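You operate a simulated robot arm through the tools that you are given. There is no shell and no other tool. Be economical: measure what you need, move in short steps, check, and stop when the job is done.

You are at the controls of a simulated two-armed robot. One attempt, no reset.

Task
Take the orange cartridge and put it on the top of the ice tank. Take the yellow cartridge and leave it on the brown tray. Fetch the beige seal and set it in the wide brown tray. Take the wide green bottle from the top of the ice tank and put it on the black mat. Put the blue cup on the right end of the ice tank top away on the green tank ledge. Put the blue seal on the right end of the ice tank top away in the inside of the blue seal tray. Pull the left sample drawer open. Any order will do. Set down upright: wide green bottle, blue cup.

It is judged by the outcome, as a careful person would: the job done as asked, and still so three seconds after it is handed in. It fails if anything else is knocked over, pushed out of place, dropped, spilled or broken. A push-on lid holds only when it is set on centred and level and pressed home; a screw cap is set on level and turned clockwise until tight.

Robot
Two 7-joint arms with fingered hands on one trunk, on a base that drives. Base frame: it is fixed to the floor where the robot stands at the start and does not move with it; the origin is under the middle of the robot, x ahead of it, y to its left, z up; the surface under the hand at the start is at about z = 850. Units: mm, degrees, N and s.
The left shoulder is at the start at [31, 170, 1247], the right one opposite. With the tool pointing down near the work surface each hand reaches from about 220 to 740 mm from the robot's upright axis, wherever it stands, measured 20 degrees to its own side. Places, roughly: beige seal (5x10x3 cm) [-3000, -1400, 700]; black mat (25x34 cm) [-2980, -5340, 860]; blue cup (7x7x9 cm) [-2300, -1000, 700]; blue seal (5x10x3 cm) [-2200, -1100, 700]; brown tray (24x16x3 cm) [500, -100, 900]; green tank ledge (19x29 cm) [-1920, 2960, 780]; inside of the blue seal tray (25x13 cm) [-1380, -5600, 860]; left sample drawer [-5700, -5300, 700]; orange cartridge (7x7x28 cm) [500, 200, 1000]; top of the ice tank [-3300, -1300, 700]; wide brown tray (30x22x4 cm) [-3300, -1500, 700]; wide green bottle (7x7x15 cm) [-3000, -1500, 800]; yellow cartridge (7x7x28 cm) [-3400, -600, 400]. Payload 4 kg a hand.
The TCP of each hand is the grasp point between the finger pads, 26 mm short of the fingertips. In the tool frame z runs along the fingers and y along their closing line. The gripper opens to 132 mm. The gripper's body begins 73 mm behind the TCP. The gripper is a hand of 4 fingers: y runs from the thumb to the fingers, the wrist lies at [0, 0, -224] in the tool frame, and closing takes about 1.5 s.
Orientation is that of the tool frame in the base frame, as a unit quaternion [x, y, z, w]. With the fingers straight down and closing along the base's y, the tool's x points along the base's -x, its y along +y and its z along -z.

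Tools
- The arms move only by the tool jog_arm. It takes "left_increments", "right_increments" or both (then of equal length, played together; a hand with none holds still); each is a list of rows, each a list of 7 numbers: the shift along the base's x, y, z in units of 400 mm (1.0 is 400 mm), then the turn, a rotation vector about the base's x, y, z in units of 180 degrees (1.0 is 180 degrees), then the closure, from 0 (fully open) to 1 (shut). In form: [[x, y, z, rx, ry, rz, fingers], ...]. A call has 1 to 12 rows; each row is the pose to reach, as a shift and turn from the pose commanded when the call began. A call with a number of a shift or a turn outside -1 to 1 is refused whole. Rows are played at 5 a second. More than 50 mm and 8.6 degrees between two rows, or a gripper value outside its range, and nothing of the call is played. Where a pose cannot be reached the arm comes as near as it can. A force on the tool above 40 N (or 10 N above the force at the start of the call, whichever is more), or a blocked arm, ends the call early, and 0.2 s more pass. Each finger travels about 45 mm/s and halts on what it meets, pressing with about 24 N; the grip force reading is that of the motor and also rises with nothing between the fingers. The clock runs only during rows and for 0.2 s after the last one: add rows that repeat a pose to give the fingers time. The reply holds the time, the measured pose of the TCP, the force on the tool along the base axes, the opening and the grip force, in the units named above and with some noise, with the torque about the TCP (base axes, N m) and any sound that the robot's microphone picked up, and new pictures: "pictures" is both (left out), scene, wrist or none (wrist: the cameras of the hands that moved).
- Cameras (640 x 400 px; columns grow to the right, rows downward): "scene" is now at [108.6, 11.7, 1414.5]; the picture's right is [0.12, -0.99, -0.00], its down [-0.63, -0.08, -0.77] and it looks along [0.76, 0.09, -0.64] (base axes); focal length 269 px, centre (320, 200). "left" rides on the left gripper at [-68, 2, -97] in its tool frame; the picture's right is [-0.02, -1.00, 0.00], its down [0.82, -0.02, -0.58] and it looks along [0.58, -0.01, 0.82] (tool axes); focal length 270 px, centre (320, 200). "right" rides on the right gripper at [68, 2, -97] in its tool frame; the picture's right is [-0.02, 1.00, 0.00], its down [-0.82, -0.02, -0.58] and it looks along [-0.58, -0.01, 0.82] (tool axes); focal length 270 px, centre (320, 200). There is no depth. A picture from a camera that has moved, and an enlarged one, comes with that camera's place and axes in the base frame and with its lens.
- lift_body(by): slides the trunk up (or, below 0, down) by that many mm; the arms and the scene camera ride with it, the base frame stays. It gives what a move gives, with no picture.
- base_move(legs): drives the robot by 1 to 6 legs, each [ahead, turn to the left] in mm and degrees, along the robot's own axes; the way and the turn of a leg run together, so that a leg with both is an arc; at most 1500 mm and 180 degrees a leg. The arms and the cameras ride along, it lands a little off, and it stops where it bumps. It gives what a move gives, and a new picture of the scene camera.
- hand_shape(shape, hand): the hand has 4 fingers and takes this shape, open, in about a second: jaw (thumb against the fingers, like two jaws); tri (thumb and two fingers); tip (a fingertip pinch); poke (one finger out to press); point (the index stretched); flat (the hand flat); cup (the hand cupped); fist (a fist). The gripper value then closes the fingers along that shape, each until it touches; the sizes above hold for jaw. It gives what a move gives, with no picture.
- head_to(pan, tilt): turns the head with the scene camera to pan (to the left, within 86 degrees either way) and tilt (down, from -29 to 69), counted from straight ahead of the robot. It gives what a move gives, and a new picture of the scene camera.
- zoom(camera, box): a new picture of the part [left, top, right, bottom] of that camera's present view, enlarged. The clock stands still meanwhile.
- sign_off(): hands the job in; it is judged then, once.

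Work in short steps. Places have to be worked out from the pictures, the camera data and where the tool is seen: move nearer, look again, correct. Check each grasp and each placing, and mend what went wrong. You have 196 turns and 260 pictures in all, those below and enlarged ones among them. Open the grippers and draw the arms clear of the work before you hand the job in, unless the task says otherwise; then end with one line.

The tools are called after "Request:" by a JSON object that holds its "api" and its "payload". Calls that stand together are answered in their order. jog_arm: Moves the arms, as the interface text tells. Its arguments: {"type":"object","properties":{"left_increments":{"type":"array","items":{"type":"array","items":{"type":"number"}}},"right_increments":{"type":"array","items":{"type":"array","items":{"type":"number"}}},"pictures":{"type":"string","enum":["both","scene","wrist","none"]}},"required":[]} The other tools are called the same way: lift_body (by) slides the trunk up or down; hand_shape (shape, hand) gives the hand a shape; base_move (legs) drives the base; head_to (pan, tilt) turns the head that bears the scene camera; zoom (camera, box) takes an enlarged picture of a part of a camera's view; sign_off () hands the job in.

At the start:

```text
clock: 0.0
left_position: [546.9, 347.6, 1221.6]
left_ee_rot: [0.003, 1.0, 0.0, -0.001]
left_force: [-0.6, -0.6, 0.2]
left_moment: [-0.01, -0.02, -0.01]
left_width: 132.0
left_gripper_force: 0.0
left_shape: jaw
right_position: [497.4, -207.5, 1218.9]
right_ee_rot: [0.003, 1.0, 0.0, 0.0]
right_force: [0.0, 0.4, 0.5]
right_moment: [-0.05, 0.0, 0.0]
right_width: 132.0
right_gripper_force: 0.1
right_shape: jaw
trunk travel left (down, up): [-475.0, 280.0]
robot x, y, heading: [1.2, 0.0, -0.0]
head pan, tilt: [7.0, 39.6]
```

scene: 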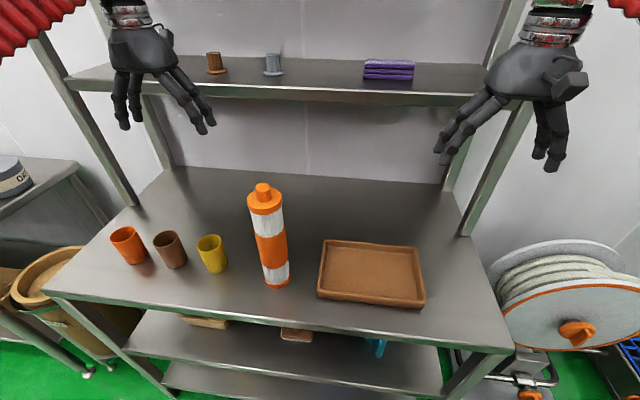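
right: 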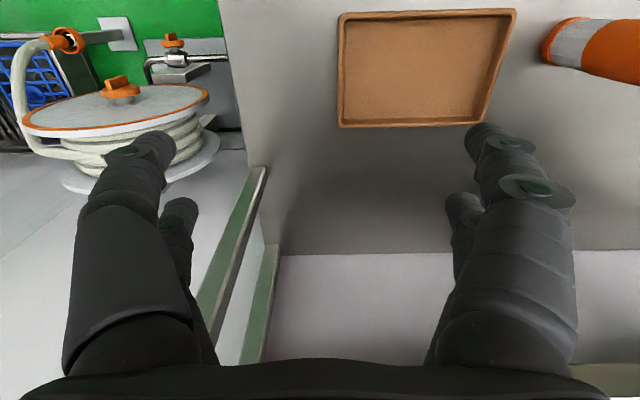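
left: 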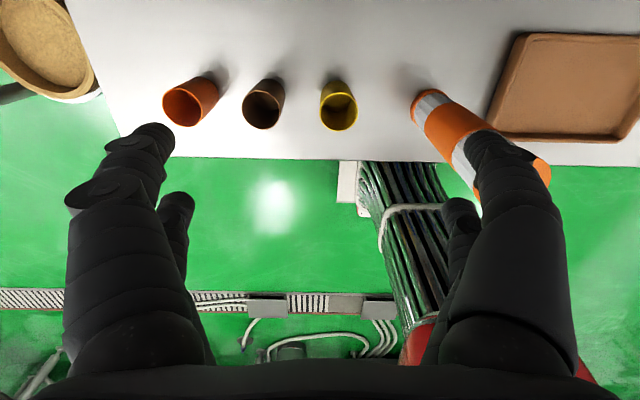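

The orange cartridge stands at about (480, 158) judging from both the scene and the left wrist views. I move the left hand above it at its present height and look again.

Request:
{"api": "jog_arm", "payload": {"left_increments": [[-0.03, -0.1, 0.03, 0, 0, 0, 0], [-0.07, -0.2, 0.05, 0, 0, 0, 0], [-0.11, -0.3, 0.05, 0, 0, 0, 0], [-0.14, -0.4, 0.05, 0, 0, 0, 0], [-0.167, -0.475, 0.05, 0, 0, 0, 0], [-0.167, -0.475, 0.05, 0, 0, 0, 0]]}}

```text
clock: 1.4
left_position: [477.9, 158.2, 1240.5]
left_ee_rot: [0.002, 1.0, 0.0, 0.0]
left_force: [0.0, 0.3, 0.0]
left_moment: [0.0, 0.03, -0.03]
left_width: 131.9
left_gripper_force: 0.1
left_shape: jaw
right_position: [497.3, -206.7, 1219.9]
right_ee_rot: [0.003, 1.0, 0.0, 0.0]
right_force: [0.4, -0.4, 0.2]
right_moment: [-0.04, 0.0, -0.03]
right_width: 131.7
right_gripper_force: 0.0
right_shape: jaw
trunk travel left (down, up): [-475.0, 280.0]
robot x, y, heading: [1.6, 0.6, 0.1]
head pan, tilt: [7.0, 39.6]
camera scene: at [108.5, 12.3, 1414.5], right [0.12, -0.99, 0.0], down [-0.63, -0.08, -0.77], along [0.76, 0.09, -0.64], focal length 269 px, centre (320, 200)
camera left: at [547.1, 160.0, 1336.2], right [0.02, -1.0, 0.0], down [-0.82, -0.02, 0.58], along [-0.58, -0.01, -0.82], focal length 270 px, centre (320, 200)
```

scene: 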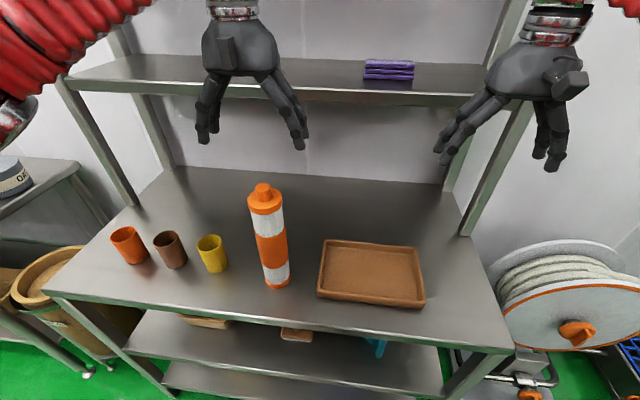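
left: 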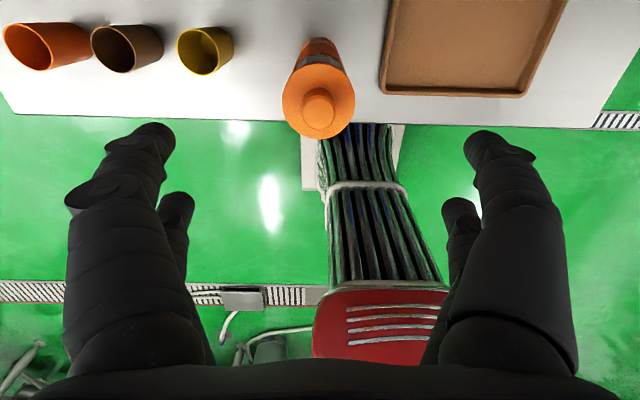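

The cap is centred under the hand at about (482, 160). I lower around the upper body and check before closing.

Request:
{"api": "jog_arm", "payload": {"left_increments": [[0.01, 0.005, -0.11, 0, 0, 0, 0], [0.01, 0.005, -0.22, 0, 0, 0, 0], [0.01, 0.005, -0.33, 0, 0, 0, 0], [0.01, 0.005, -0.43, 0, 0, 0, 0], [0.01, 0.005, -0.43, 0, 0, 0, 0]]}}

```text
clock: 2.6
left_position: [484.2, 158.4, 1070.8]
left_ee_rot: [0.002, 1.0, -0.001, 0.0]
left_force: [-0.3, -0.1, -0.2]
left_moment: [-0.03, -0.02, -0.03]
left_width: 131.8
left_gripper_force: 0.0
left_shape: jaw
right_position: [496.0, -207.7, 1220.8]
right_ee_rot: [0.003, 1.0, 0.001, 0.001]
right_force: [-0.4, 0.0, -0.9]
right_moment: [0.0, -0.02, -0.04]
right_width: 131.8
right_gripper_force: 0.0
right_shape: jaw
trunk travel left (down, up): [-475.0, 280.0]
robot x, y, heading: [-2.0, 0.4, 0.1]
head pan, tilt: [7.0, 39.6]
camera scene: at [108.3, 11.6, 1414.5], right [0.12, -0.99, 0.0], down [-0.63, -0.08, -0.77], along [0.76, 0.09, -0.64], focal length 269 px, centre (320, 200)
camera left: at [552.5, 160.6, 1165.5], right [0.02, -1.0, 0.0], down [-0.82, -0.02, 0.58], along [-0.58, -0.01, -0.82], focal length 270 px, centre (320, 200)
```

scene: 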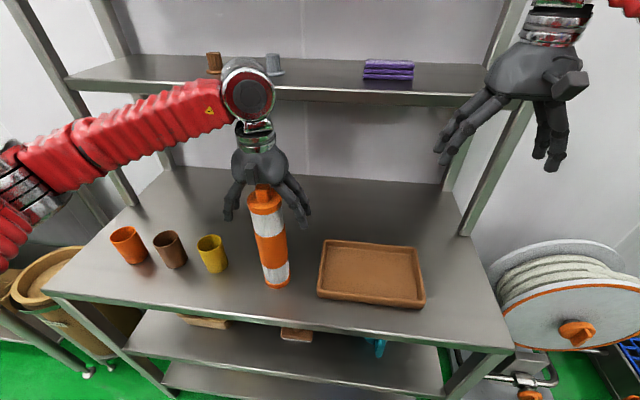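
left: 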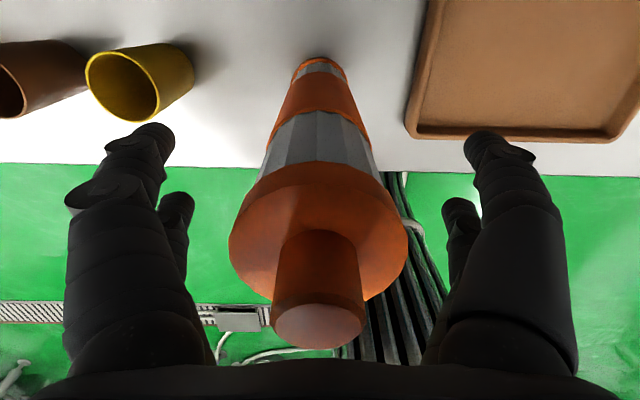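

The cartridge is well centred; the knob's top is at about z=1125 and the palm at 1144. I go down 10 mm more and close.

Request:
{"api": "jog_arm", "payload": {"left_increments": [[0, 0, -0.025, 0, 0, 0, 0], [0, 0, -0.025, 0, 0, 0, 0.4], [0, 0, -0.025, 0, 0, 0, 0.8], [0, 0, -0.025, 0, 0, 0, 1], [0, 0, -0.025, 0, 0, 0, 1], [0, 0, -0.025, 0, 0, 0, 1], [0, 0, -0.025, 0, 0, 0, 1], [0, 0, -0.025, 0, 0, 0, 1]], "pictures": "wrist"}}

```text
clock: 4.4
left_position: [484.0, 158.8, 1060.2]
left_ee_rot: [0.002, 1.0, 0.0, -0.001]
left_force: [0.6, 0.1, -0.2]
left_moment: [0.04, 0.01, -0.01]
left_width: 42.5
left_gripper_force: 23.8
left_shape: jaw
right_position: [496.8, -207.4, 1219.7]
right_ee_rot: [0.003, 1.0, 0.0, -0.001]
right_force: [-0.3, -0.3, -2.3]
right_moment: [-0.03, -0.02, -0.03]
right_width: 132.2
right_gripper_force: 0.1
right_shape: jaw
trunk travel left (down, up): [-475.0, 280.0]
robot x, y, heading: [4.9, 1.8, -0.1]
head pan, tilt: [7.0, 39.6]
camera left: at [552.0, 161.5, 1154.7], right [0.02, -1.0, 0.0], down [-0.82, -0.02, 0.58], along [-0.58, -0.01, -0.82], focal length 270 px, centre (320, 200)
```

left: 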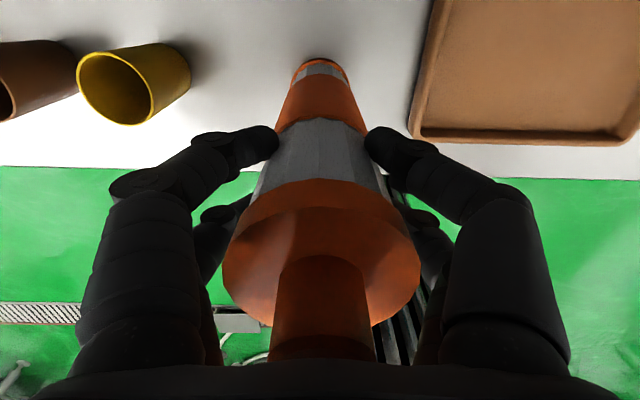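

The grip holds just under the cap flange. I lift 80 mm and check it hangs.

Request:
{"api": "jog_arm", "payload": {"left_increments": [[0, 0, 0.08, 0, 0, 0, 1], [0, 0, 0.16, 0, 0, 0, 1], [0, 0, 0.24, 0, 0, 0, 1], [0, 0, 0.3, 0, 0, 0, 1], [0, 0, 0.3, 0, 0, 0, 1]], "pictures": "scene"}}

Request:
{"api": "base_move", "payload": {"legs": [[-500, 0]]}}

```text
clock: 5.6
left_position: [485.8, 159.8, 1177.3]
left_ee_rot: [0.001, 1.0, 0.0, -0.001]
left_force: [0.0, -0.1, -0.6]
left_moment: [-0.03, 0.0, 0.03]
left_width: 42.3
left_gripper_force: 24.0
left_shape: jaw
right_position: [496.7, -207.6, 1219.7]
right_ee_rot: [0.002, 1.0, 0.001, -0.002]
right_force: [-0.2, 0.4, 0.3]
right_moment: [0.0, 0.01, 0.01]
right_width: 132.0
right_gripper_force: 0.1
right_shape: jaw
trunk travel left (down, up): [-475.0, 280.0]
robot x, y, heading: [1.2, -0.1, 0.1]
head pan, tilt: [7.0, 39.6]
camera scene: at [108.9, 11.7, 1414.4], right [0.12, -0.99, 0.0], down [-0.63, -0.08, -0.77], along [0.76, 0.09, -0.64], focal length 269 px, centre (320, 200)
```

scene: 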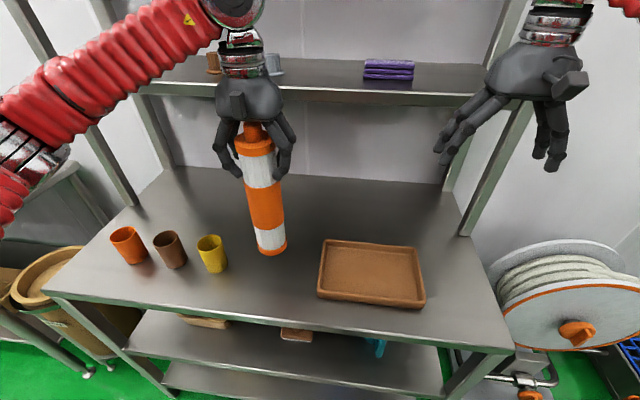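

```text
clock: 8.6
left_position: [-7.3, 157.8, 1177.6]
left_ee_rot: [0.007, 1.0, 0.0, 0.0]
left_force: [-0.2, 0.0, -1.6]
left_moment: [0.01, -0.01, -0.01]
left_width: 42.8
left_gripper_force: 24.1
left_shape: jaw
right_position: [-1.5, -208.2, 1220.2]
right_ee_rot: [0.007, 1.0, 0.001, 0.0]
right_force: [-0.6, 0.1, 0.3]
right_moment: [-0.01, 0.01, -0.03]
right_width: 131.9
right_gripper_force: 0.1
right_shape: jaw
trunk travel left (down, up): [-475.0, 280.0]
robot x, y, heading: [-493.3, 2.4, -0.4]
head pan, tilt: [7.0, 39.6]
camera scene: at [-387.0, 12.8, 1414.6], right [0.11, -0.99, 0.0], down [-0.63, -0.07, -0.77], along [0.77, 0.09, -0.64], focal length 269 px, centre (320, 200)
```

scene: 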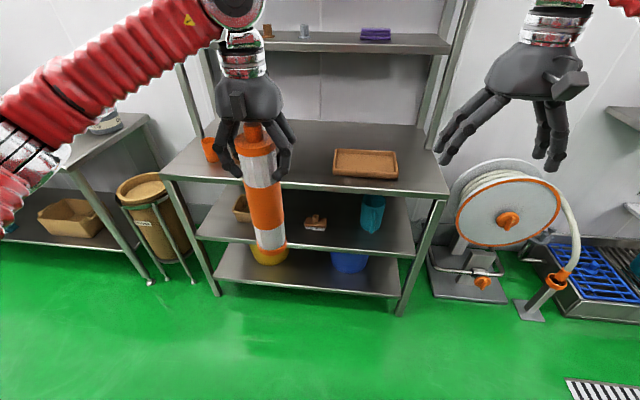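

The cartridge is held. I turn toward the ice tank (behind right) and look there.

Request:
{"api": "base_move", "payload": {"legs": [[0, -150]]}}

Request:
{"api": "head_to", "payload": {"pan": 0, "tilt": 22}}

```text
clock: 12.0
left_position: [-80.6, -301.2, 1179.7]
left_ee_rot: [0.457, 0.889, 0.002, -0.001]
left_force: [0.1, -1.1, -1.3]
left_moment: [0.0, -0.07, 0.02]
left_width: 41.5
left_gripper_force: 24.5
left_shape: jaw
right_position: [-369.8, -524.3, 1220.1]
right_ee_rot: [0.457, 0.889, 0.002, 0.002]
right_force: [-1.0, -0.1, -0.1]
right_moment: [0.02, -0.05, 0.01]
right_width: 132.0
right_gripper_force: 0.0
right_shape: jaw
trunk travel left (down, up): [-475.0, 280.0]
robot x, y, heading: [-445.1, 35.6, -56.5]
head pan, tilt: [7.0, 39.6]
stopped in leg 1: the robot was blocked; the commanded pose is now the measured one
camera scene: at [-384.4, -51.6, 1414.4], right [-0.76, -0.65, 0.0], down [-0.41, 0.49, -0.77], along [0.5, -0.58, -0.64], focal length 269 px, centre (320, 200)
```

scene: 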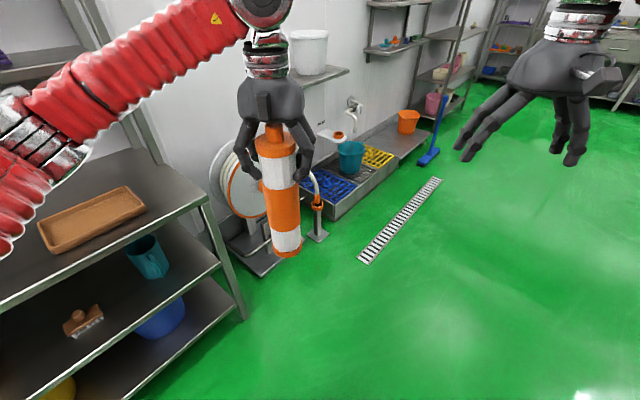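

```text
clock: 12.8
left_position: [-76.4, -296.8, 1180.3]
left_ee_rot: [0.456, 0.89, 0.0, -0.001]
left_force: [0.0, 0.3, -2.2]
left_moment: [-0.02, -0.01, -0.01]
left_width: 41.4
left_gripper_force: 23.9
left_shape: jaw
right_position: [-367.0, -521.5, 1222.3]
right_ee_rot: [0.456, 0.89, 0.0, 0.0]
right_force: [0.4, -0.1, 0.0]
right_moment: [0.02, 0.0, 0.01]
right_width: 131.7
right_gripper_force: 0.1
right_shape: jaw
trunk travel left (down, up): [-475.0, 280.0]
robot x, y, heading: [-450.6, 33.9, -56.2]
head pan, tilt: [0.0, 22.0]
camera scene: at [-385.6, -61.1, 1442.0], right [-0.83, -0.55, 0.0], down [-0.21, 0.31, -0.93], along [0.51, -0.77, -0.38], focal length 269 px, centre (320, 200)
```

scene: 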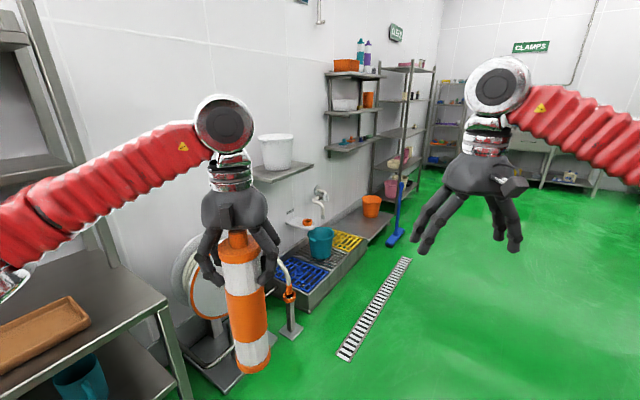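

Something blocked the turn at heading -56. I look to the right and to the left to find it.

Request:
{"api": "head_to", "payload": {"pan": -86, "tilt": 25}}

Request:
{"api": "head_to", "payload": {"pan": 80, "tilt": 40}}

```text
clock: 14.4
left_position: [-76.9, -298.3, 1180.4]
left_ee_rot: [0.457, 0.89, 0.0, -0.001]
left_force: [0.2, -0.1, -1.2]
left_moment: [0.02, 0.01, -0.01]
left_width: 42.0
left_gripper_force: 24.0
left_shape: jaw
right_position: [-366.9, -520.0, 1222.9]
right_ee_rot: [0.457, 0.889, 0.0, 0.0]
right_force: [0.5, 0.5, 0.1]
right_moment: [0.01, 0.02, -0.02]
right_width: 131.9
right_gripper_force: 0.0
right_shape: jaw
trunk travel left (down, up): [-475.0, 280.0]
robot x, y, heading: [-449.2, 35.3, -56.2]
head pan, tilt: [-85.9, 25.0]
camera scene: at [-509.0, -39.7, 1437.3], right [-0.61, 0.79, 0.0], down [0.33, 0.26, -0.91], along [-0.72, -0.55, -0.42], focal length 269 px, centre (320, 200)
```

scene: 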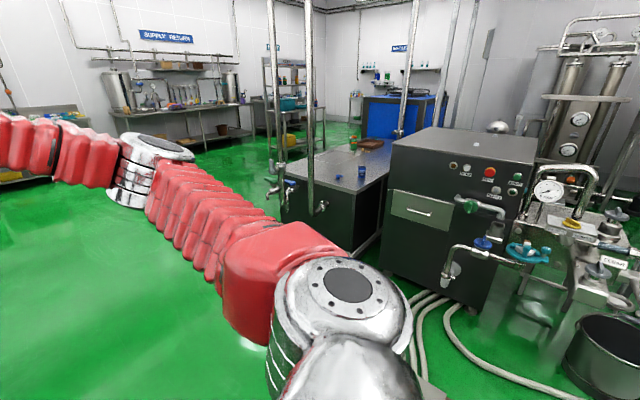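

```text
clock: 16.9
left_position: [-76.6, -297.2, 1179.7]
left_ee_rot: [0.456, 0.89, 0.001, -0.001]
left_force: [0.8, 0.5, -1.3]
left_moment: [-0.04, -0.02, 0.02]
left_width: 41.9
left_gripper_force: 24.1
left_shape: jaw
right_position: [-367.1, -521.3, 1221.4]
right_ee_rot: [0.456, 0.89, 0.0, 0.001]
right_force: [0.1, -0.6, 0.1]
right_moment: [0.0, 0.01, -0.01]
right_width: 131.9
right_gripper_force: 0.1
right_shape: jaw
trunk travel left (down, up): [-475.0, 280.0]
robot x, y, heading: [-453.3, 38.6, -56.5]
head pan, tilt: [80.0, 40.0]
camera scene: at [-358.1, 50.5, 1413.9], right [0.4, -0.92, 0.0], down [-0.59, -0.26, -0.77], along [0.7, 0.31, -0.64], focal length 269 px, centre (320, 200)
```

scene: 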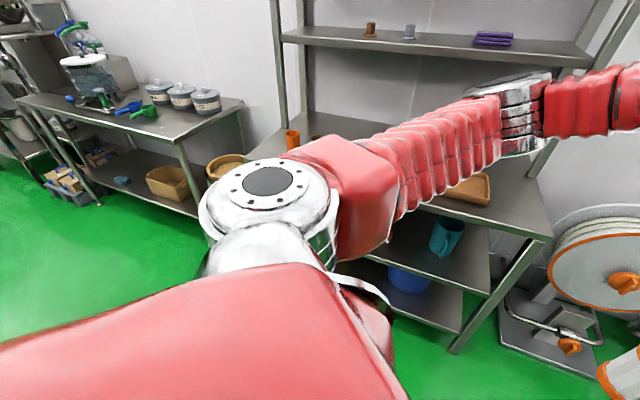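

Nothing obvious in reach. I look steeply down to the right and the front for whatever touches the base.

Request:
{"api": "head_to", "payload": {"pan": -86, "tilt": 60}}

Request:
{"api": "head_to", "payload": {"pan": 86, "tilt": 65}}

```text
clock: 19.5
left_position: [-75.9, -297.9, 1179.3]
left_ee_rot: [0.456, 0.89, 0.0, -0.001]
left_force: [-0.3, 0.7, -1.9]
left_moment: [-0.01, 0.01, -0.04]
left_width: 42.1
left_gripper_force: 23.7
left_shape: jaw
right_position: [-367.3, -520.4, 1220.7]
right_ee_rot: [0.457, 0.89, 0.0, -0.001]
right_force: [0.3, 0.3, 0.8]
right_moment: [0.0, -0.02, 0.01]
right_width: 132.1
right_gripper_force: 0.1
right_shape: jaw
trunk travel left (down, up): [-475.0, 280.0]
robot x, y, heading: [-446.5, 33.4, -56.5]
head pan, tilt: [-85.9, 60.0]
camera scene: at [-488.9, -24.1, 1387.2], right [-0.61, 0.79, 0.0], down [0.69, 0.53, -0.5], along [-0.4, -0.3, -0.87], focal length 269 px, centre (320, 200)
```

scene: 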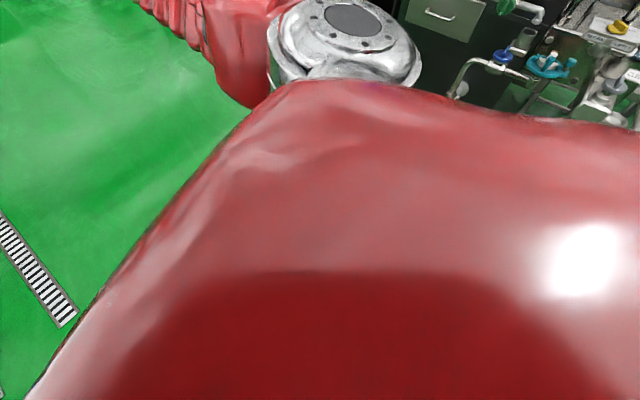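

```text
clock: 22.1
left_position: [-76.5, -297.1, 1180.2]
left_ee_rot: [0.456, 0.89, 0.0, -0.001]
left_force: [0.2, 0.2, -1.3]
left_moment: [0.02, -0.02, 0.05]
left_width: 42.0
left_gripper_force: 23.8
left_shape: jaw
right_position: [-366.7, -521.4, 1222.3]
right_ee_rot: [0.457, 0.89, 0.0, -0.001]
right_force: [-0.2, -0.7, -0.2]
right_moment: [-0.03, 0.05, -0.03]
right_width: 131.9
right_gripper_force: 0.0
right_shape: jaw
trunk travel left (down, up): [-475.0, 280.0]
robot x, y, heading: [-449.3, 38.1, -56.2]
head pan, tilt: [85.9, 65.0]
camera scene: at [-383.3, 46.5, 1381.6], right [0.49, -0.87, 0.0], down [-0.79, -0.45, -0.42], along [0.37, 0.21, -0.91], focal length 269 px, centre (320, 200)
```

scene: 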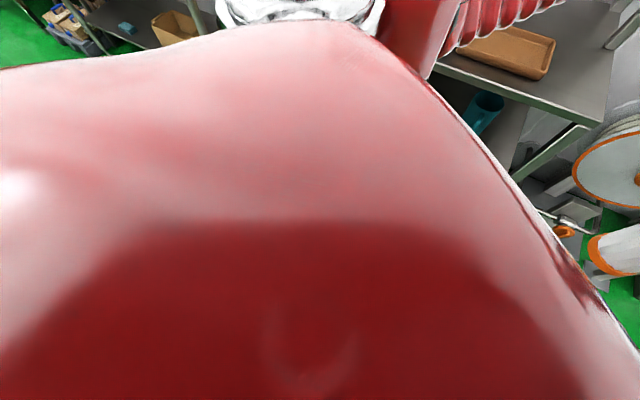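

No obstacle is visible near. I try a further small right turn with head forward to test whether it is truly blocked.

Request:
{"api": "base_move", "payload": {"legs": [[0, -20]]}}

```text
clock: 23.6
left_position: [-210.4, -409.7, 1179.7]
left_ee_rot: [0.604, 0.797, 0.001, -0.001]
left_force: [0.1, 0.3, -0.5]
left_moment: [0.02, 0.0, 0.02]
left_width: 41.7
left_gripper_force: 24.3
left_shape: jaw
right_position: [-562.4, -520.6, 1221.1]
right_ee_rot: [0.604, 0.797, -0.001, 0.0]
right_force: [-0.1, -0.8, 0.4]
right_moment: [0.0, -0.02, 0.01]
right_width: 132.0
right_gripper_force: 0.2
right_shape: jaw
trunk travel left (down, up): [-475.0, 280.0]
robot x, y, heading: [-426.3, 36.3, -76.0]
head pan, tilt: [85.9, 65.0]
camera scene: at [-362.4, 23.3, 1381.6], right [0.17, -0.99, 0.0], down [-0.89, -0.15, -0.42], along [0.42, 0.07, -0.91], focal length 269 px, centre (320, 200)
```

scene: 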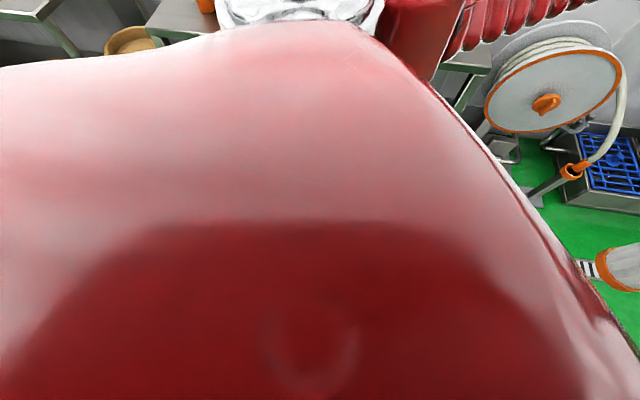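

It turned freely this time. I drive a little forward over open floor and complete the turn.

Request:
{"api": "base_move", "payload": {"legs": [[300, 0], [0, -70]]}}

Request:
{"api": "head_to", "payload": {"pan": 0, "tilt": 25}}

```text
clock: 28.1
left_position: [-570.0, -702.1, 1180.8]
left_ee_rot: [0.888, 0.46, 0.002, 0.001]
left_force: [0.0, 0.9, -1.2]
left_moment: [-0.04, -0.05, 0.03]
left_width: 41.5
left_gripper_force: 24.0
left_shape: jaw
right_position: [-874.1, -499.2, 1222.9]
right_ee_rot: [0.887, 0.462, -0.001, 0.002]
right_force: [-0.3, 0.6, -0.7]
right_moment: [-0.01, -0.06, 0.0]
right_width: 131.9
right_gripper_force: 0.1
right_shape: jaw
trunk travel left (down, up): [-475.0, 280.0]
robot x, y, heading: [-314.5, -281.3, -129.4]
head pan, tilt: [85.9, 65.0]
stopped in leg 2: the robot was blocked; the commanded pose is now the measured one
camera scene: at [-290.7, -339.8, 1381.8], right [-0.69, -0.72, 0.0], down [-0.65, 0.62, -0.43], along [0.31, -0.29, -0.91], focal length 269 px, centre (320, 200)
```

scene: 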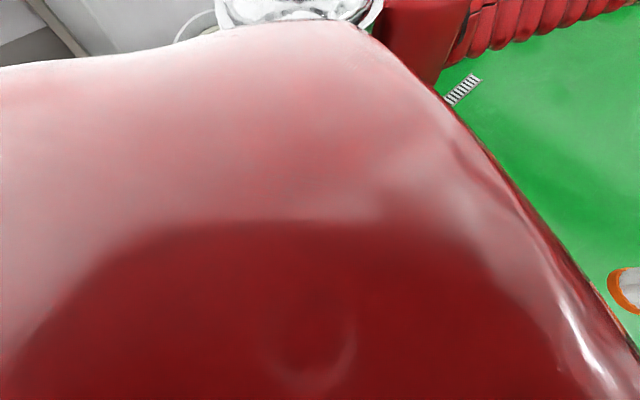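

```text
clock: 29.7
left_position: [-566.8, -704.4, 1181.4]
left_ee_rot: [0.887, 0.461, 0.0, -0.001]
left_force: [-0.1, 0.2, -1.0]
left_moment: [-0.02, -0.01, 0.02]
left_width: 41.5
left_gripper_force: 24.1
left_shape: jaw
right_position: [-871.4, -500.1, 1223.7]
right_ee_rot: [0.888, 0.46, 0.0, 0.0]
right_force: [0.9, -0.2, -0.6]
right_moment: [-0.02, 0.01, 0.0]
right_width: 132.1
right_gripper_force: 0.1
right_shape: jaw
trunk travel left (down, up): [-475.0, 280.0]
robot x, y, heading: [-312.7, -280.4, -129.4]
head pan, tilt: [0.0, 25.0]
camera scene: at [-389.5, -371.2, 1437.1], right [-0.77, 0.64, 0.0], down [0.27, 0.33, -0.91], along [-0.58, -0.7, -0.42], focal length 269 px, centre (320, 200)
```

scene: 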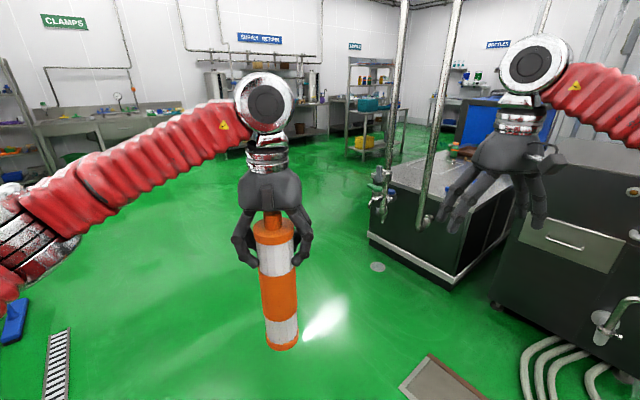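

The turns stall after ~55°, apparently from drift, so I'll use smaller turns. I zoom on the ice tank now.

Request:
{"api": "zoom", "payload": {"camera": "scene", "box": [340, 60, 640, 300]}}

```text
1.67 times, centred on (490, 180) of scene
camera zoom: at [-389.5, -371.2, 1437.1], right [-0.77, 0.64, 0.0], down [0.27, 0.33, -0.91], along [-0.58, -0.7, -0.42], focal length 448 px, centre (37, 233)
```

zoom: 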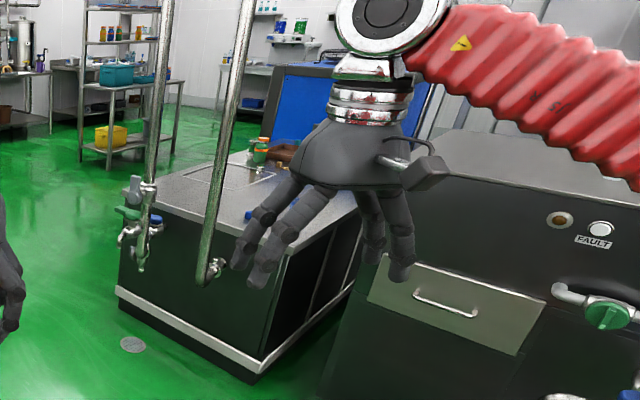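

The tank's end face is at x≈-2200, y from about -960 to -1790, long side along -x, with open floor to its south. I drive 2.3 m straight along the current heading toward (-1800,-2060) and look.

Request:
{"api": "base_move", "payload": {"legs": [[1300, 0], [1000, 0]]}}

```text
clock: 37.7
left_position: [-1460.6, -1877.9, 1147.1]
left_ee_rot: [0.881, 0.472, 0.022, -0.018]
left_force: [5.1, -4.1, -3.3]
left_moment: [0.31, 0.27, 0.03]
left_width: 41.5
left_gripper_force: 24.5
left_shape: jaw
right_position: [-1774.6, -1672.8, 1193.9]
right_ee_rot: [0.883, 0.468, 0.018, -0.027]
right_force: [-0.5, 0.3, -0.5]
right_moment: [0.01, -0.02, -0.06]
right_width: 131.7
right_gripper_force: 0.0
right_shape: jaw
trunk travel left (down, up): [-475.0, 280.0]
robot x, y, heading: [-1209.3, -1387.2, -128.6]
head pan, tilt: [0.0, 25.0]
stopped in leg 2: the robot was blocked; the commanded pose is now the measured one
camera scene: at [-1254.7, -1494.0, 1436.5], right [-0.78, 0.63, 0.02], down [0.25, 0.34, -0.91], along [-0.58, -0.7, -0.42], focal length 269 px, centre (320, 200)
```

scene: 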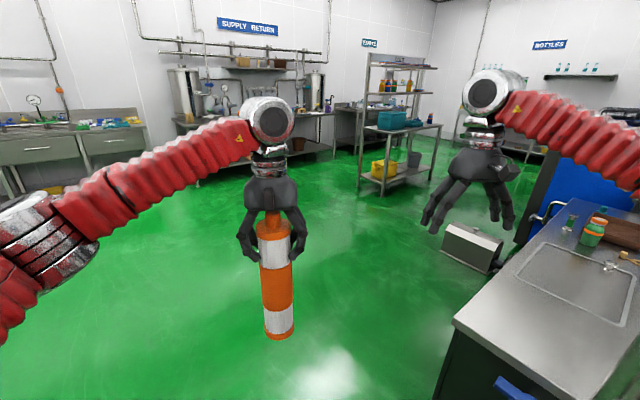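

The drive stopped at (-1209,-1387) with a slight tilt of the body. I look around for the obstacle.

Request:
{"api": "head_to", "payload": {"pan": -70, "tilt": 35}}

Request:
{"api": "head_to", "payload": {"pan": 0, "tilt": 60}}

```text
clock: 39.1
left_position: [-1448.8, -1860.5, 1162.4]
left_ee_rot: [0.883, 0.47, 0.007, -0.016]
left_force: [0.0, -0.7, -1.8]
left_moment: [0.0, -0.02, 0.0]
left_width: 41.6
left_gripper_force: 23.6
left_shape: jaw
right_position: [-1751.7, -1666.0, 1205.0]
right_ee_rot: [0.876, 0.481, 0.008, -0.025]
right_force: [-0.5, 0.2, 0.0]
right_moment: [-0.02, 0.0, -0.01]
right_width: 132.0
right_gripper_force: 0.1
right_shape: jaw
trunk travel left (down, up): [-475.0, 280.0]
robot x, y, heading: [-1210.0, -1389.5, -128.8]
head pan, tilt: [-70.0, 35.0]
camera scene: at [-1276.0, -1393.2, 1423.4], right [0.32, 0.95, 0.0], down [0.52, -0.17, -0.83], along [-0.79, 0.27, -0.55], focal length 269 px, centre (320, 200)
```

scene: 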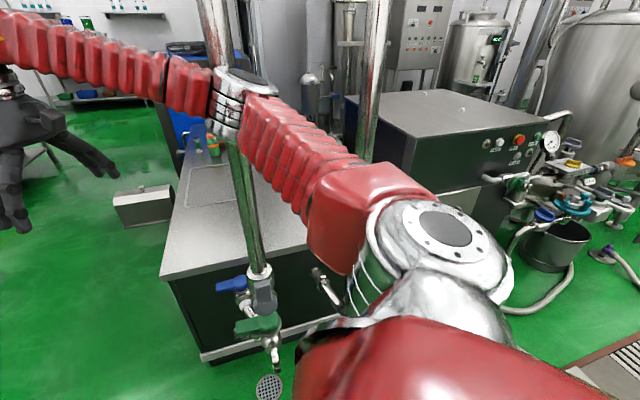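

```text
clock: 40.5
left_position: [-1447.1, -1860.6, 1161.3]
left_ee_rot: [0.883, 0.469, 0.007, -0.015]
left_force: [-0.2, -0.3, -1.5]
left_moment: [-0.02, 0.01, -0.05]
left_width: 41.4
left_gripper_force: 24.0
left_shape: jaw
right_position: [-1752.9, -1666.2, 1206.8]
right_ee_rot: [0.876, 0.481, 0.007, -0.025]
right_force: [0.4, 0.0, -0.3]
right_moment: [-0.01, 0.04, 0.0]
right_width: 131.8
right_gripper_force: 0.0
right_shape: jaw
trunk travel left (down, up): [-475.0, 280.0]
robot x, y, heading: [-1208.5, -1390.8, -128.4]
head pan, tilt: [0.0, 60.0]
camera scene: at [-1234.3, -1472.6, 1387.3], right [-0.78, 0.62, 0.03], down [0.53, 0.68, -0.51], along [-0.33, -0.38, -0.86], focal length 269 px, centre (320, 200)
```

scene: 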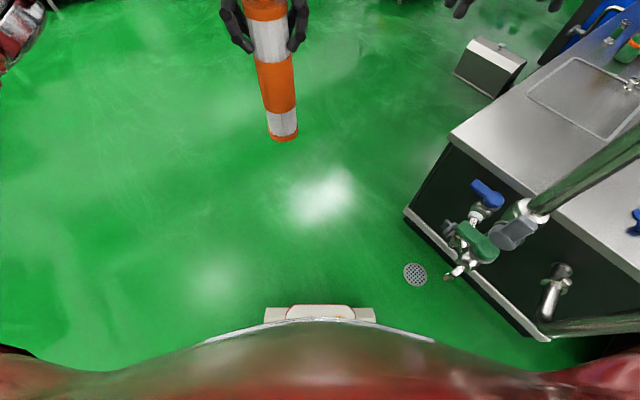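

My right elbow has met the first vertical pipe (at about (-1750,-1340)). I back off and go around further from it, to about (-1200,-2290).

Request:
{"api": "base_move", "payload": {"legs": [[-250, 0], [0, 31], [1100, 0]]}}

```text
clock: 49.3
left_position: [-1191.8, -2814.1, 1161.1]
left_ee_rot: [0.725, 0.688, 0.014, -0.01]
left_force: [-0.3, -0.3, -1.8]
left_moment: [0.0, -0.01, 0.02]
left_width: 41.4
left_gripper_force: 24.2
left_shape: jaw
right_position: [-1564.7, -2802.2, 1199.9]
right_ee_rot: [0.724, 0.69, 0.01, -0.015]
right_force: [0.5, 0.0, 0.3]
right_moment: [-0.02, -0.02, 0.01]
right_width: 131.9
right_gripper_force: 0.2
right_shape: jaw
trunk travel left (down, up): [-475.0, 280.0]
robot x, y, heading: [-1201.3, -2284.6, -97.4]
head pan, tilt: [0.0, 60.0]
camera scene: at [-1213.1, -2373.2, 1387.1], right [-0.99, 0.13, 0.0], down [0.12, 0.86, -0.5], along [-0.07, -0.49, -0.87], focal length 269 px, centre (320, 200)
```

scene: 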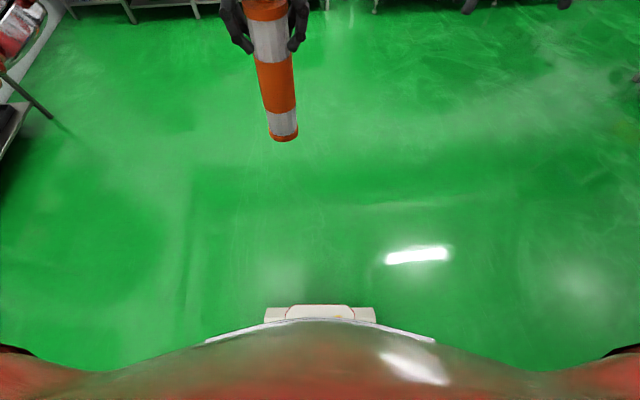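

Exactly where intended, so driving is accurate. I turn to face -x in two legs and look along the south side.

Request:
{"api": "base_move", "payload": {"legs": [[0, -42], [0, -41]]}}

Request:
{"api": "head_to", "payload": {"pan": -20, "tilt": 25}}

```text
clock: 52.8
left_position: [-1618.1, -2617.6, 1162.3]
left_ee_rot: [0.953, 0.301, 0.018, 0.0]
left_force: [-0.7, 1.4, -0.9]
left_moment: [-0.08, -0.05, 0.02]
left_width: 41.2
left_gripper_force: 24.4
left_shape: jaw
right_position: [-1835.9, -2316.0, 1199.7]
right_ee_rot: [0.953, 0.303, 0.016, -0.007]
right_force: [0.1, 1.9, -0.6]
right_moment: [-0.04, -0.01, 0.02]
right_width: 132.1
right_gripper_force: 0.1
right_shape: jaw
trunk travel left (down, up): [-475.0, 280.0]
robot x, y, heading: [-1174.4, -2331.7, -151.8]
head pan, tilt: [0.0, 60.0]
stopped in leg 2: the robot was blocked; the commanded pose is now the measured one
camera scene: at [-1256.0, -2371.6, 1387.0], right [-0.48, 0.88, 0.0], down [0.76, 0.41, -0.5], along [-0.44, -0.24, -0.87], focal length 269 px, centre (320, 200)
```

scene: 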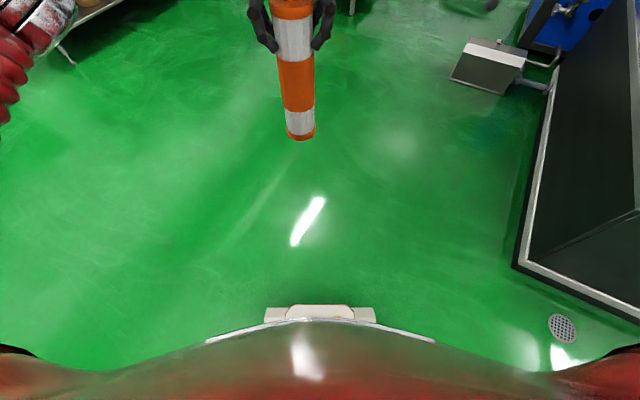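

```text
clock: 53.8
left_position: [-1616.3, -2621.5, 1161.3]
left_ee_rot: [0.953, 0.301, 0.018, -0.002]
left_force: [-0.1, -0.3, -1.7]
left_moment: [0.02, 0.03, -0.01]
left_width: 41.3
left_gripper_force: 23.7
left_shape: jaw
right_position: [-1833.3, -2318.4, 1201.4]
right_ee_rot: [0.952, 0.304, 0.014, -0.008]
right_force: [0.7, -0.7, -0.2]
right_moment: [0.04, -0.01, 0.0]
right_width: 131.9
right_gripper_force: 0.0
right_shape: jaw
trunk travel left (down, up): [-475.0, 280.0]
robot x, y, heading: [-1171.6, -2331.5, -151.5]
head pan, tilt: [-20.0, 25.0]
camera scene: at [-1285.4, -2357.7, 1437.1], right [-0.15, 0.99, 0.0], down [0.42, 0.06, -0.91], along [-0.9, -0.13, -0.42], focal length 269 px, centre (320, 200)
```

scene: 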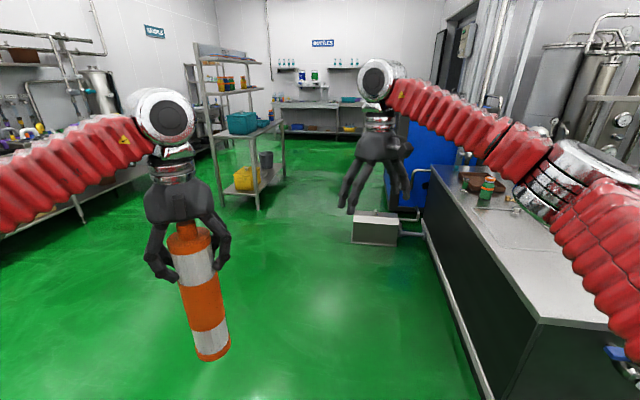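

The stop is from accumulated turning drift (~55° per call). The tank's south edge runs at y≈-1730, top z≈650. I finish the turn and drive west along it.

Request:
{"api": "base_move", "payload": {"legs": [[0, -28], [1450, 0]]}}

Request:
{"api": "base_move", "payload": {"legs": [[0, -45]]}}

Request:
{"api": "base_move", "payload": {"legs": [[0, -45]]}}

Request:
{"api": "head_to", "payload": {"pan": 0, "tilt": 35}}

```text
clock: 62.8
left_position: [-3174.4, -2373.5, 1162.9]
left_ee_rot: [0.998, 0.057, 0.017, 0.002]
left_force: [0.5, 0.3, -1.1]
left_moment: [-0.02, 0.03, -0.01]
left_width: 41.2
left_gripper_force: 23.5
left_shape: jaw
right_position: [-3220.6, -2004.2, 1202.4]
right_ee_rot: [0.998, 0.06, 0.016, -0.004]
right_force: [-0.7, -0.4, -1.0]
right_moment: [0.01, 0.02, 0.02]
right_width: 131.8
right_gripper_force: 0.1
right_shape: jaw
trunk travel left (down, up): [-475.0, 280.0]
robot x, y, heading: [-2646.8, -2336.9, 179.7]
head pan, tilt: [-20.0, 25.0]
camera scene: at [-2760.0, -2302.7, 1437.1], right [0.35, 0.94, 0.0], down [0.4, -0.15, -0.91], along [-0.85, 0.31, -0.42], focal length 269 px, centre (320, 200)
```

scene: 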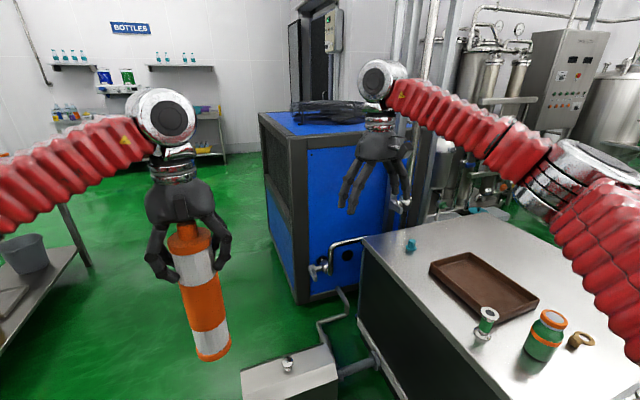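

```text
clock: 65.5
left_position: [-3048.8, -1991.7, 1162.4]
left_ee_rot: [0.944, -0.328, 0.015, 0.009]
left_force: [-0.7, 0.6, -1.4]
left_moment: [0.06, 0.0, -0.02]
left_width: 40.9
left_gripper_force: 24.0
left_shape: jaw
right_position: [-2819.3, -1696.1, 1201.9]
right_ee_rot: [0.945, -0.327, 0.016, 0.002]
right_force: [-0.5, 0.4, -0.3]
right_moment: [-0.05, -0.03, 0.01]
right_width: 132.2
right_gripper_force: 0.2
right_shape: jaw
trunk travel left (down, up): [-475.0, 280.0]
robot x, y, heading: [-2680.9, -2371.7, 134.8]
head pan, tilt: [-20.0, 25.0]
camera scene: at [-2738.5, -2266.7, 1437.1], right [0.91, 0.42, 0.0], down [0.18, -0.38, -0.91], along [-0.38, 0.82, -0.42], focal length 269 px, centre (320, 200)
```

scene: 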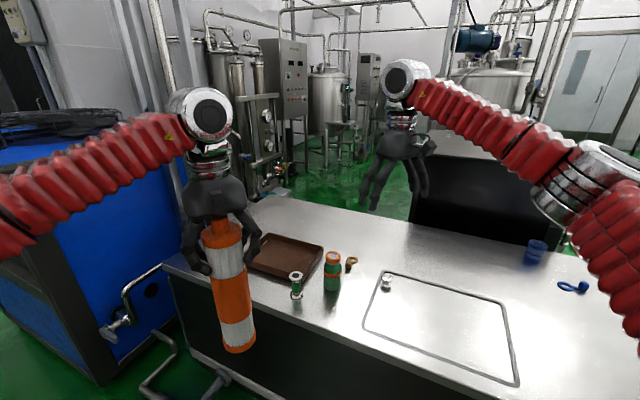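

```text
clock: 68.0
left_position: [-2708.0, -1836.8, 1162.5]
left_ee_rot: [0.769, -0.639, 0.01, 0.016]
left_force: [0.5, -0.4, -1.5]
left_moment: [0.04, 0.08, 0.0]
left_width: 40.4
left_gripper_force: 24.1
left_shape: jaw
right_position: [-2342.0, -1764.2, 1202.7]
right_ee_rot: [0.77, -0.638, 0.014, 0.009]
right_force: [0.2, 0.2, -0.7]
right_moment: [-0.01, 0.04, -0.03]
right_width: 132.2
right_gripper_force: 0.0
right_shape: jaw
trunk travel left (down, up): [-475.0, 280.0]
robot x, y, heading: [-2728.5, -2365.1, 92.3]
head pan, tilt: [-20.0, 25.0]
stopped in leg 1: the robot was blocked; the commanded pose is now the measured one
camera scene: at [-2698.5, -2252.8, 1437.0], right [0.95, -0.3, 0.0], down [-0.13, -0.4, -0.91], along [0.28, 0.86, -0.42], focal length 269 px, centre (320, 200)
```

scene: 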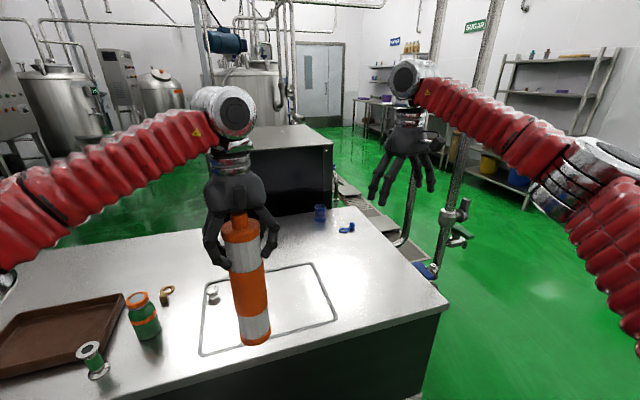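

```text
clock: 68.8
left_position: [-2710.3, -1836.3, 1163.4]
left_ee_rot: [0.769, -0.639, 0.01, 0.013]
left_force: [0.8, -0.6, -0.6]
left_moment: [0.0, 0.01, 0.01]
left_width: 40.6
left_gripper_force: 23.8
left_shape: jaw
right_position: [-2343.6, -1765.7, 1203.4]
right_ee_rot: [0.771, -0.637, 0.015, 0.008]
right_force: [0.6, 0.3, 0.3]
right_moment: [-0.01, 0.01, 0.02]
right_width: 131.7
right_gripper_force: 0.1
right_shape: jaw
trunk travel left (down, up): [-475.0, 280.0]
robot x, y, heading: [-2729.0, -2368.7, 92.2]
head pan, tilt: [0.0, 35.0]
camera scene: at [-2732.5, -2253.5, 1421.4], right [1.0, 0.04, 0.0], down [0.02, -0.57, -0.82], along [-0.03, 0.82, -0.57], focal length 269 px, centre (320, 200)
```

scene: 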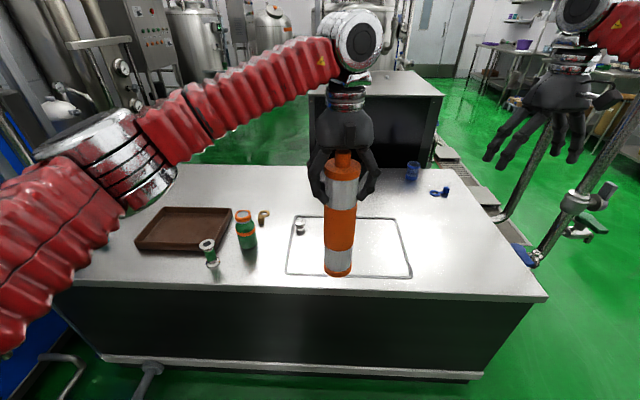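

Clear view: tray at about (-3315,-1440), bottle (-3030,-1530), beige seal (-3010,-1355), blue cup (-2287,-1014), blue seal (-2183,-1122), top z≈700. I drive up to the tank's front edge to set the cartridge behind the lid panel.

Request:
{"api": "base_move", "payload": {"legs": [[340, 0]]}}

```text
clock: 71.0
left_position: [-2726.0, -1492.5, 1163.5]
left_ee_rot: [0.769, -0.638, 0.011, 0.014]
left_force: [0.8, -0.4, -1.3]
left_moment: [-0.03, 0.0, 0.01]
left_width: 40.4
left_gripper_force: 24.0
left_shape: jaw
right_position: [-2359.9, -1420.6, 1204.0]
right_ee_rot: [0.772, -0.635, 0.014, 0.007]
right_force: [-0.5, -0.1, 0.2]
right_moment: [-0.05, 0.0, -0.02]
right_width: 132.3
right_gripper_force: 0.0
right_shape: jaw
trunk travel left (down, up): [-475.0, 280.0]
robot x, y, heading: [-2742.7, -2024.6, 92.7]
head pan, tilt: [0.0, 35.0]
camera scene: at [-2747.2, -1909.7, 1421.3], right [1.0, 0.04, 0.0], down [0.02, -0.57, -0.82], along [-0.03, 0.82, -0.58], focal length 269 px, centre (320, 200)
```

scene: 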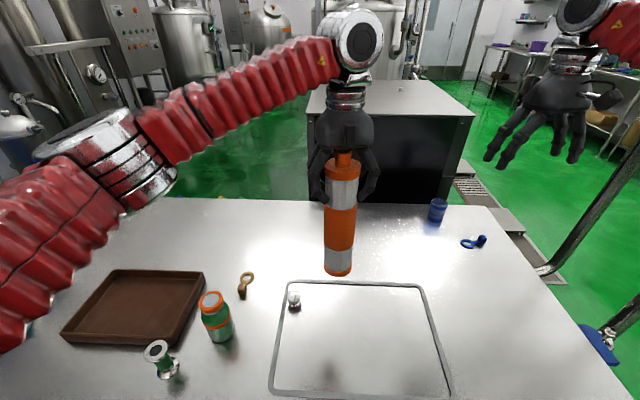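

I move the cartridge to about (-2785,-1290), behind the lid panel, still high.

Request:
{"api": "jog_arm", "payload": {"left_increments": [[-0.03, 0.1, 0, 0, 0, 0, 1], [-0.06, 0.2, 0, 0, 0, 0, 1], [-0.09, 0.3, 0, 0, 0, 0, 1], [-0.12, 0.4, 0, 0, 0, 0, 1], [-0.15, 0.51, 0, 0, 0, 0, 1], [-0.15, 0.51, 0, 0, 0, 0, 1]], "pictures": "scene"}}

```text
clock: 72.4
left_position: [-2798.7, -1367.2, 1153.0]
left_ee_rot: [0.769, -0.639, 0.011, 0.013]
left_force: [-0.7, -0.6, -0.8]
left_moment: [-0.01, 0.01, -0.01]
left_width: 40.4
left_gripper_force: 24.2
left_shape: jaw
left hand out of reach, approached as far as the arm can: row 3, 4, 5, 6
right_position: [-2360.0, -1421.1, 1204.7]
right_ee_rot: [0.772, -0.636, 0.015, 0.007]
right_force: [0.3, 0.2, -0.3]
right_moment: [0.02, -0.05, 0.02]
right_width: 132.1
right_gripper_force: 0.0
right_shape: jaw
trunk travel left (down, up): [-475.0, 280.0]
robot x, y, heading: [-2740.4, -2022.3, 92.5]
head pan, tilt: [0.0, 35.0]
camera scene: at [-2747.8, -1910.8, 1421.4], right [1.0, 0.04, 0.0], down [0.02, -0.57, -0.82], along [-0.03, 0.82, -0.57], focal length 269 px, centre (320, 200)
```

scene: 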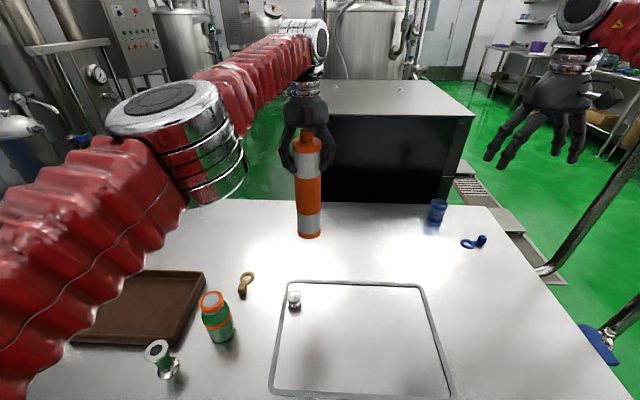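

Out of reach at that height; lowering brings the wrist level with the shoulder, so I lower ~180 mm and see where it lands.

Request:
{"api": "jog_arm", "payload": {"left_increments": [[0, 0, -0.1, 0, 0, 0, 1], [0, 0, -0.2, 0, 0, 0, 1], [0, 0, -0.3, 0, 0, 0, 1], [0, 0, -0.4, 0, 0, 0, 1], [0, 0, -0.45, 0, 0, 0, 1], [0, 0, -0.45, 0, 0, 0, 1]], "pictures": "both"}}

```text
clock: 73.8
left_position: [-2797.5, -1365.0, 969.9]
left_ee_rot: [0.77, -0.638, 0.01, 0.013]
left_force: [-0.1, 0.4, -1.2]
left_moment: [-0.04, -0.03, -0.01]
left_width: 40.4
left_gripper_force: 24.3
left_shape: jaw
right_position: [-2360.1, -1422.2, 1203.7]
right_ee_rot: [0.771, -0.636, 0.014, 0.007]
right_force: [0.3, -1.2, 0.3]
right_moment: [-0.01, -0.02, -0.01]
right_width: 131.9
right_gripper_force: 0.0
right_shape: jaw
trunk travel left (down, up): [-475.0, 280.0]
robot x, y, heading: [-2738.6, -2026.6, 92.5]
head pan, tilt: [0.0, 35.0]
camera scene: at [-2747.0, -1910.9, 1421.4], right [1.0, 0.04, 0.0], down [0.02, -0.57, -0.82], along [-0.03, 0.82, -0.57], focal length 269 px, centre (320, 200)
camera left: at [-2812.0, -1295.9, 1062.4], right [0.98, 0.21, -0.01], down [0.17, -0.78, 0.6], along [0.12, -0.59, -0.8], focal length 270 px, centre (320, 200)
```

scene: 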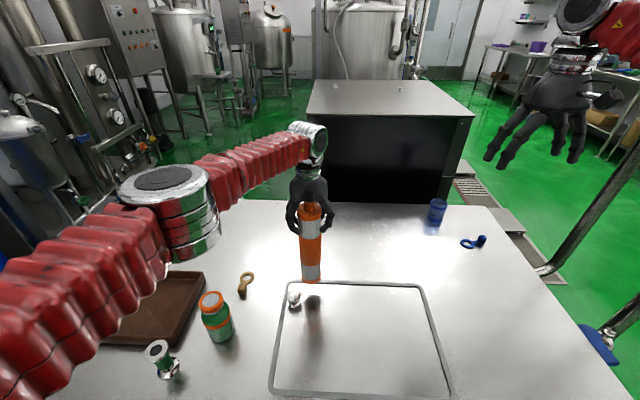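
left: 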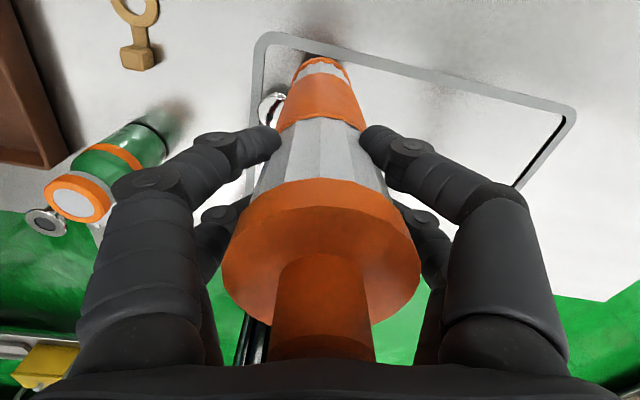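

The base sits near the lid's rim and knob, so I move 80 mm further back at this height.

Request:
{"api": "jog_arm", "payload": {"left_increments": [[0.02, 0.1, 0, 0, 0, 0, 1], [0.03, 0.2, 0, 0, 0, 0, 1], [0.03, 0.2, 0, 0, 0, 0, 1]], "pictures": "both"}}

```text
clock: 74.6
left_position: [-2799.7, -1356.6, 971.0]
left_ee_rot: [0.77, -0.638, 0.011, 0.013]
left_force: [-0.2, -0.6, -1.1]
left_moment: [0.03, -0.01, 0.0]
left_width: 40.5
left_gripper_force: 23.5
left_shape: jaw
left hand out of reach, approached as far as the arm can: row 1, 2, 3
right_position: [-2360.7, -1422.5, 1204.9]
right_ee_rot: [0.771, -0.636, 0.015, 0.007]
right_force: [-0.4, 0.6, -0.1]
right_moment: [-0.04, -0.01, -0.01]
right_width: 131.8
right_gripper_force: 0.0
right_shape: jaw
trunk travel left (down, up): [-475.0, 280.0]
robot x, y, heading: [-2740.5, -2022.8, 92.1]
head pan, tilt: [0.0, 35.0]
camera scene: at [-2747.5, -1910.9, 1421.4], right [1.0, 0.04, 0.0], down [0.02, -0.57, -0.82], along [-0.03, 0.82, -0.57], focal length 269 px, centre (320, 200)
camera left: at [-2814.9, -1286.8, 1063.2], right [0.98, 0.21, -0.01], down [0.17, -0.78, 0.61], along [0.12, -0.59, -0.8], focal length 270 px, centre (320, 200)
```

scene: 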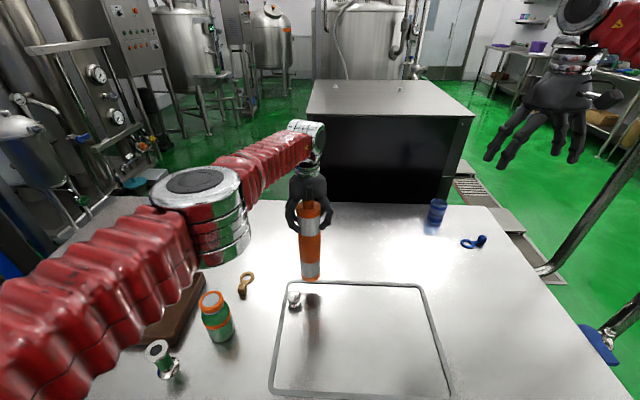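
left: 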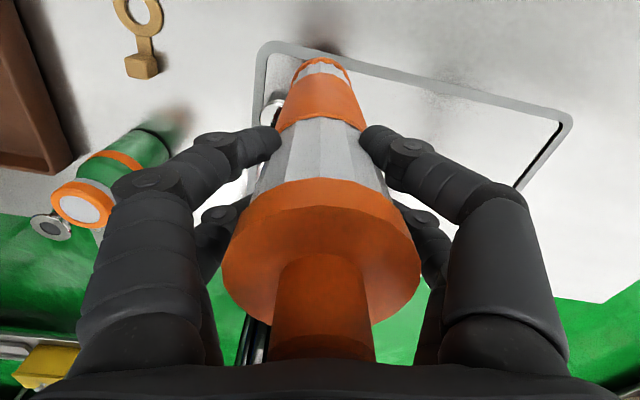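

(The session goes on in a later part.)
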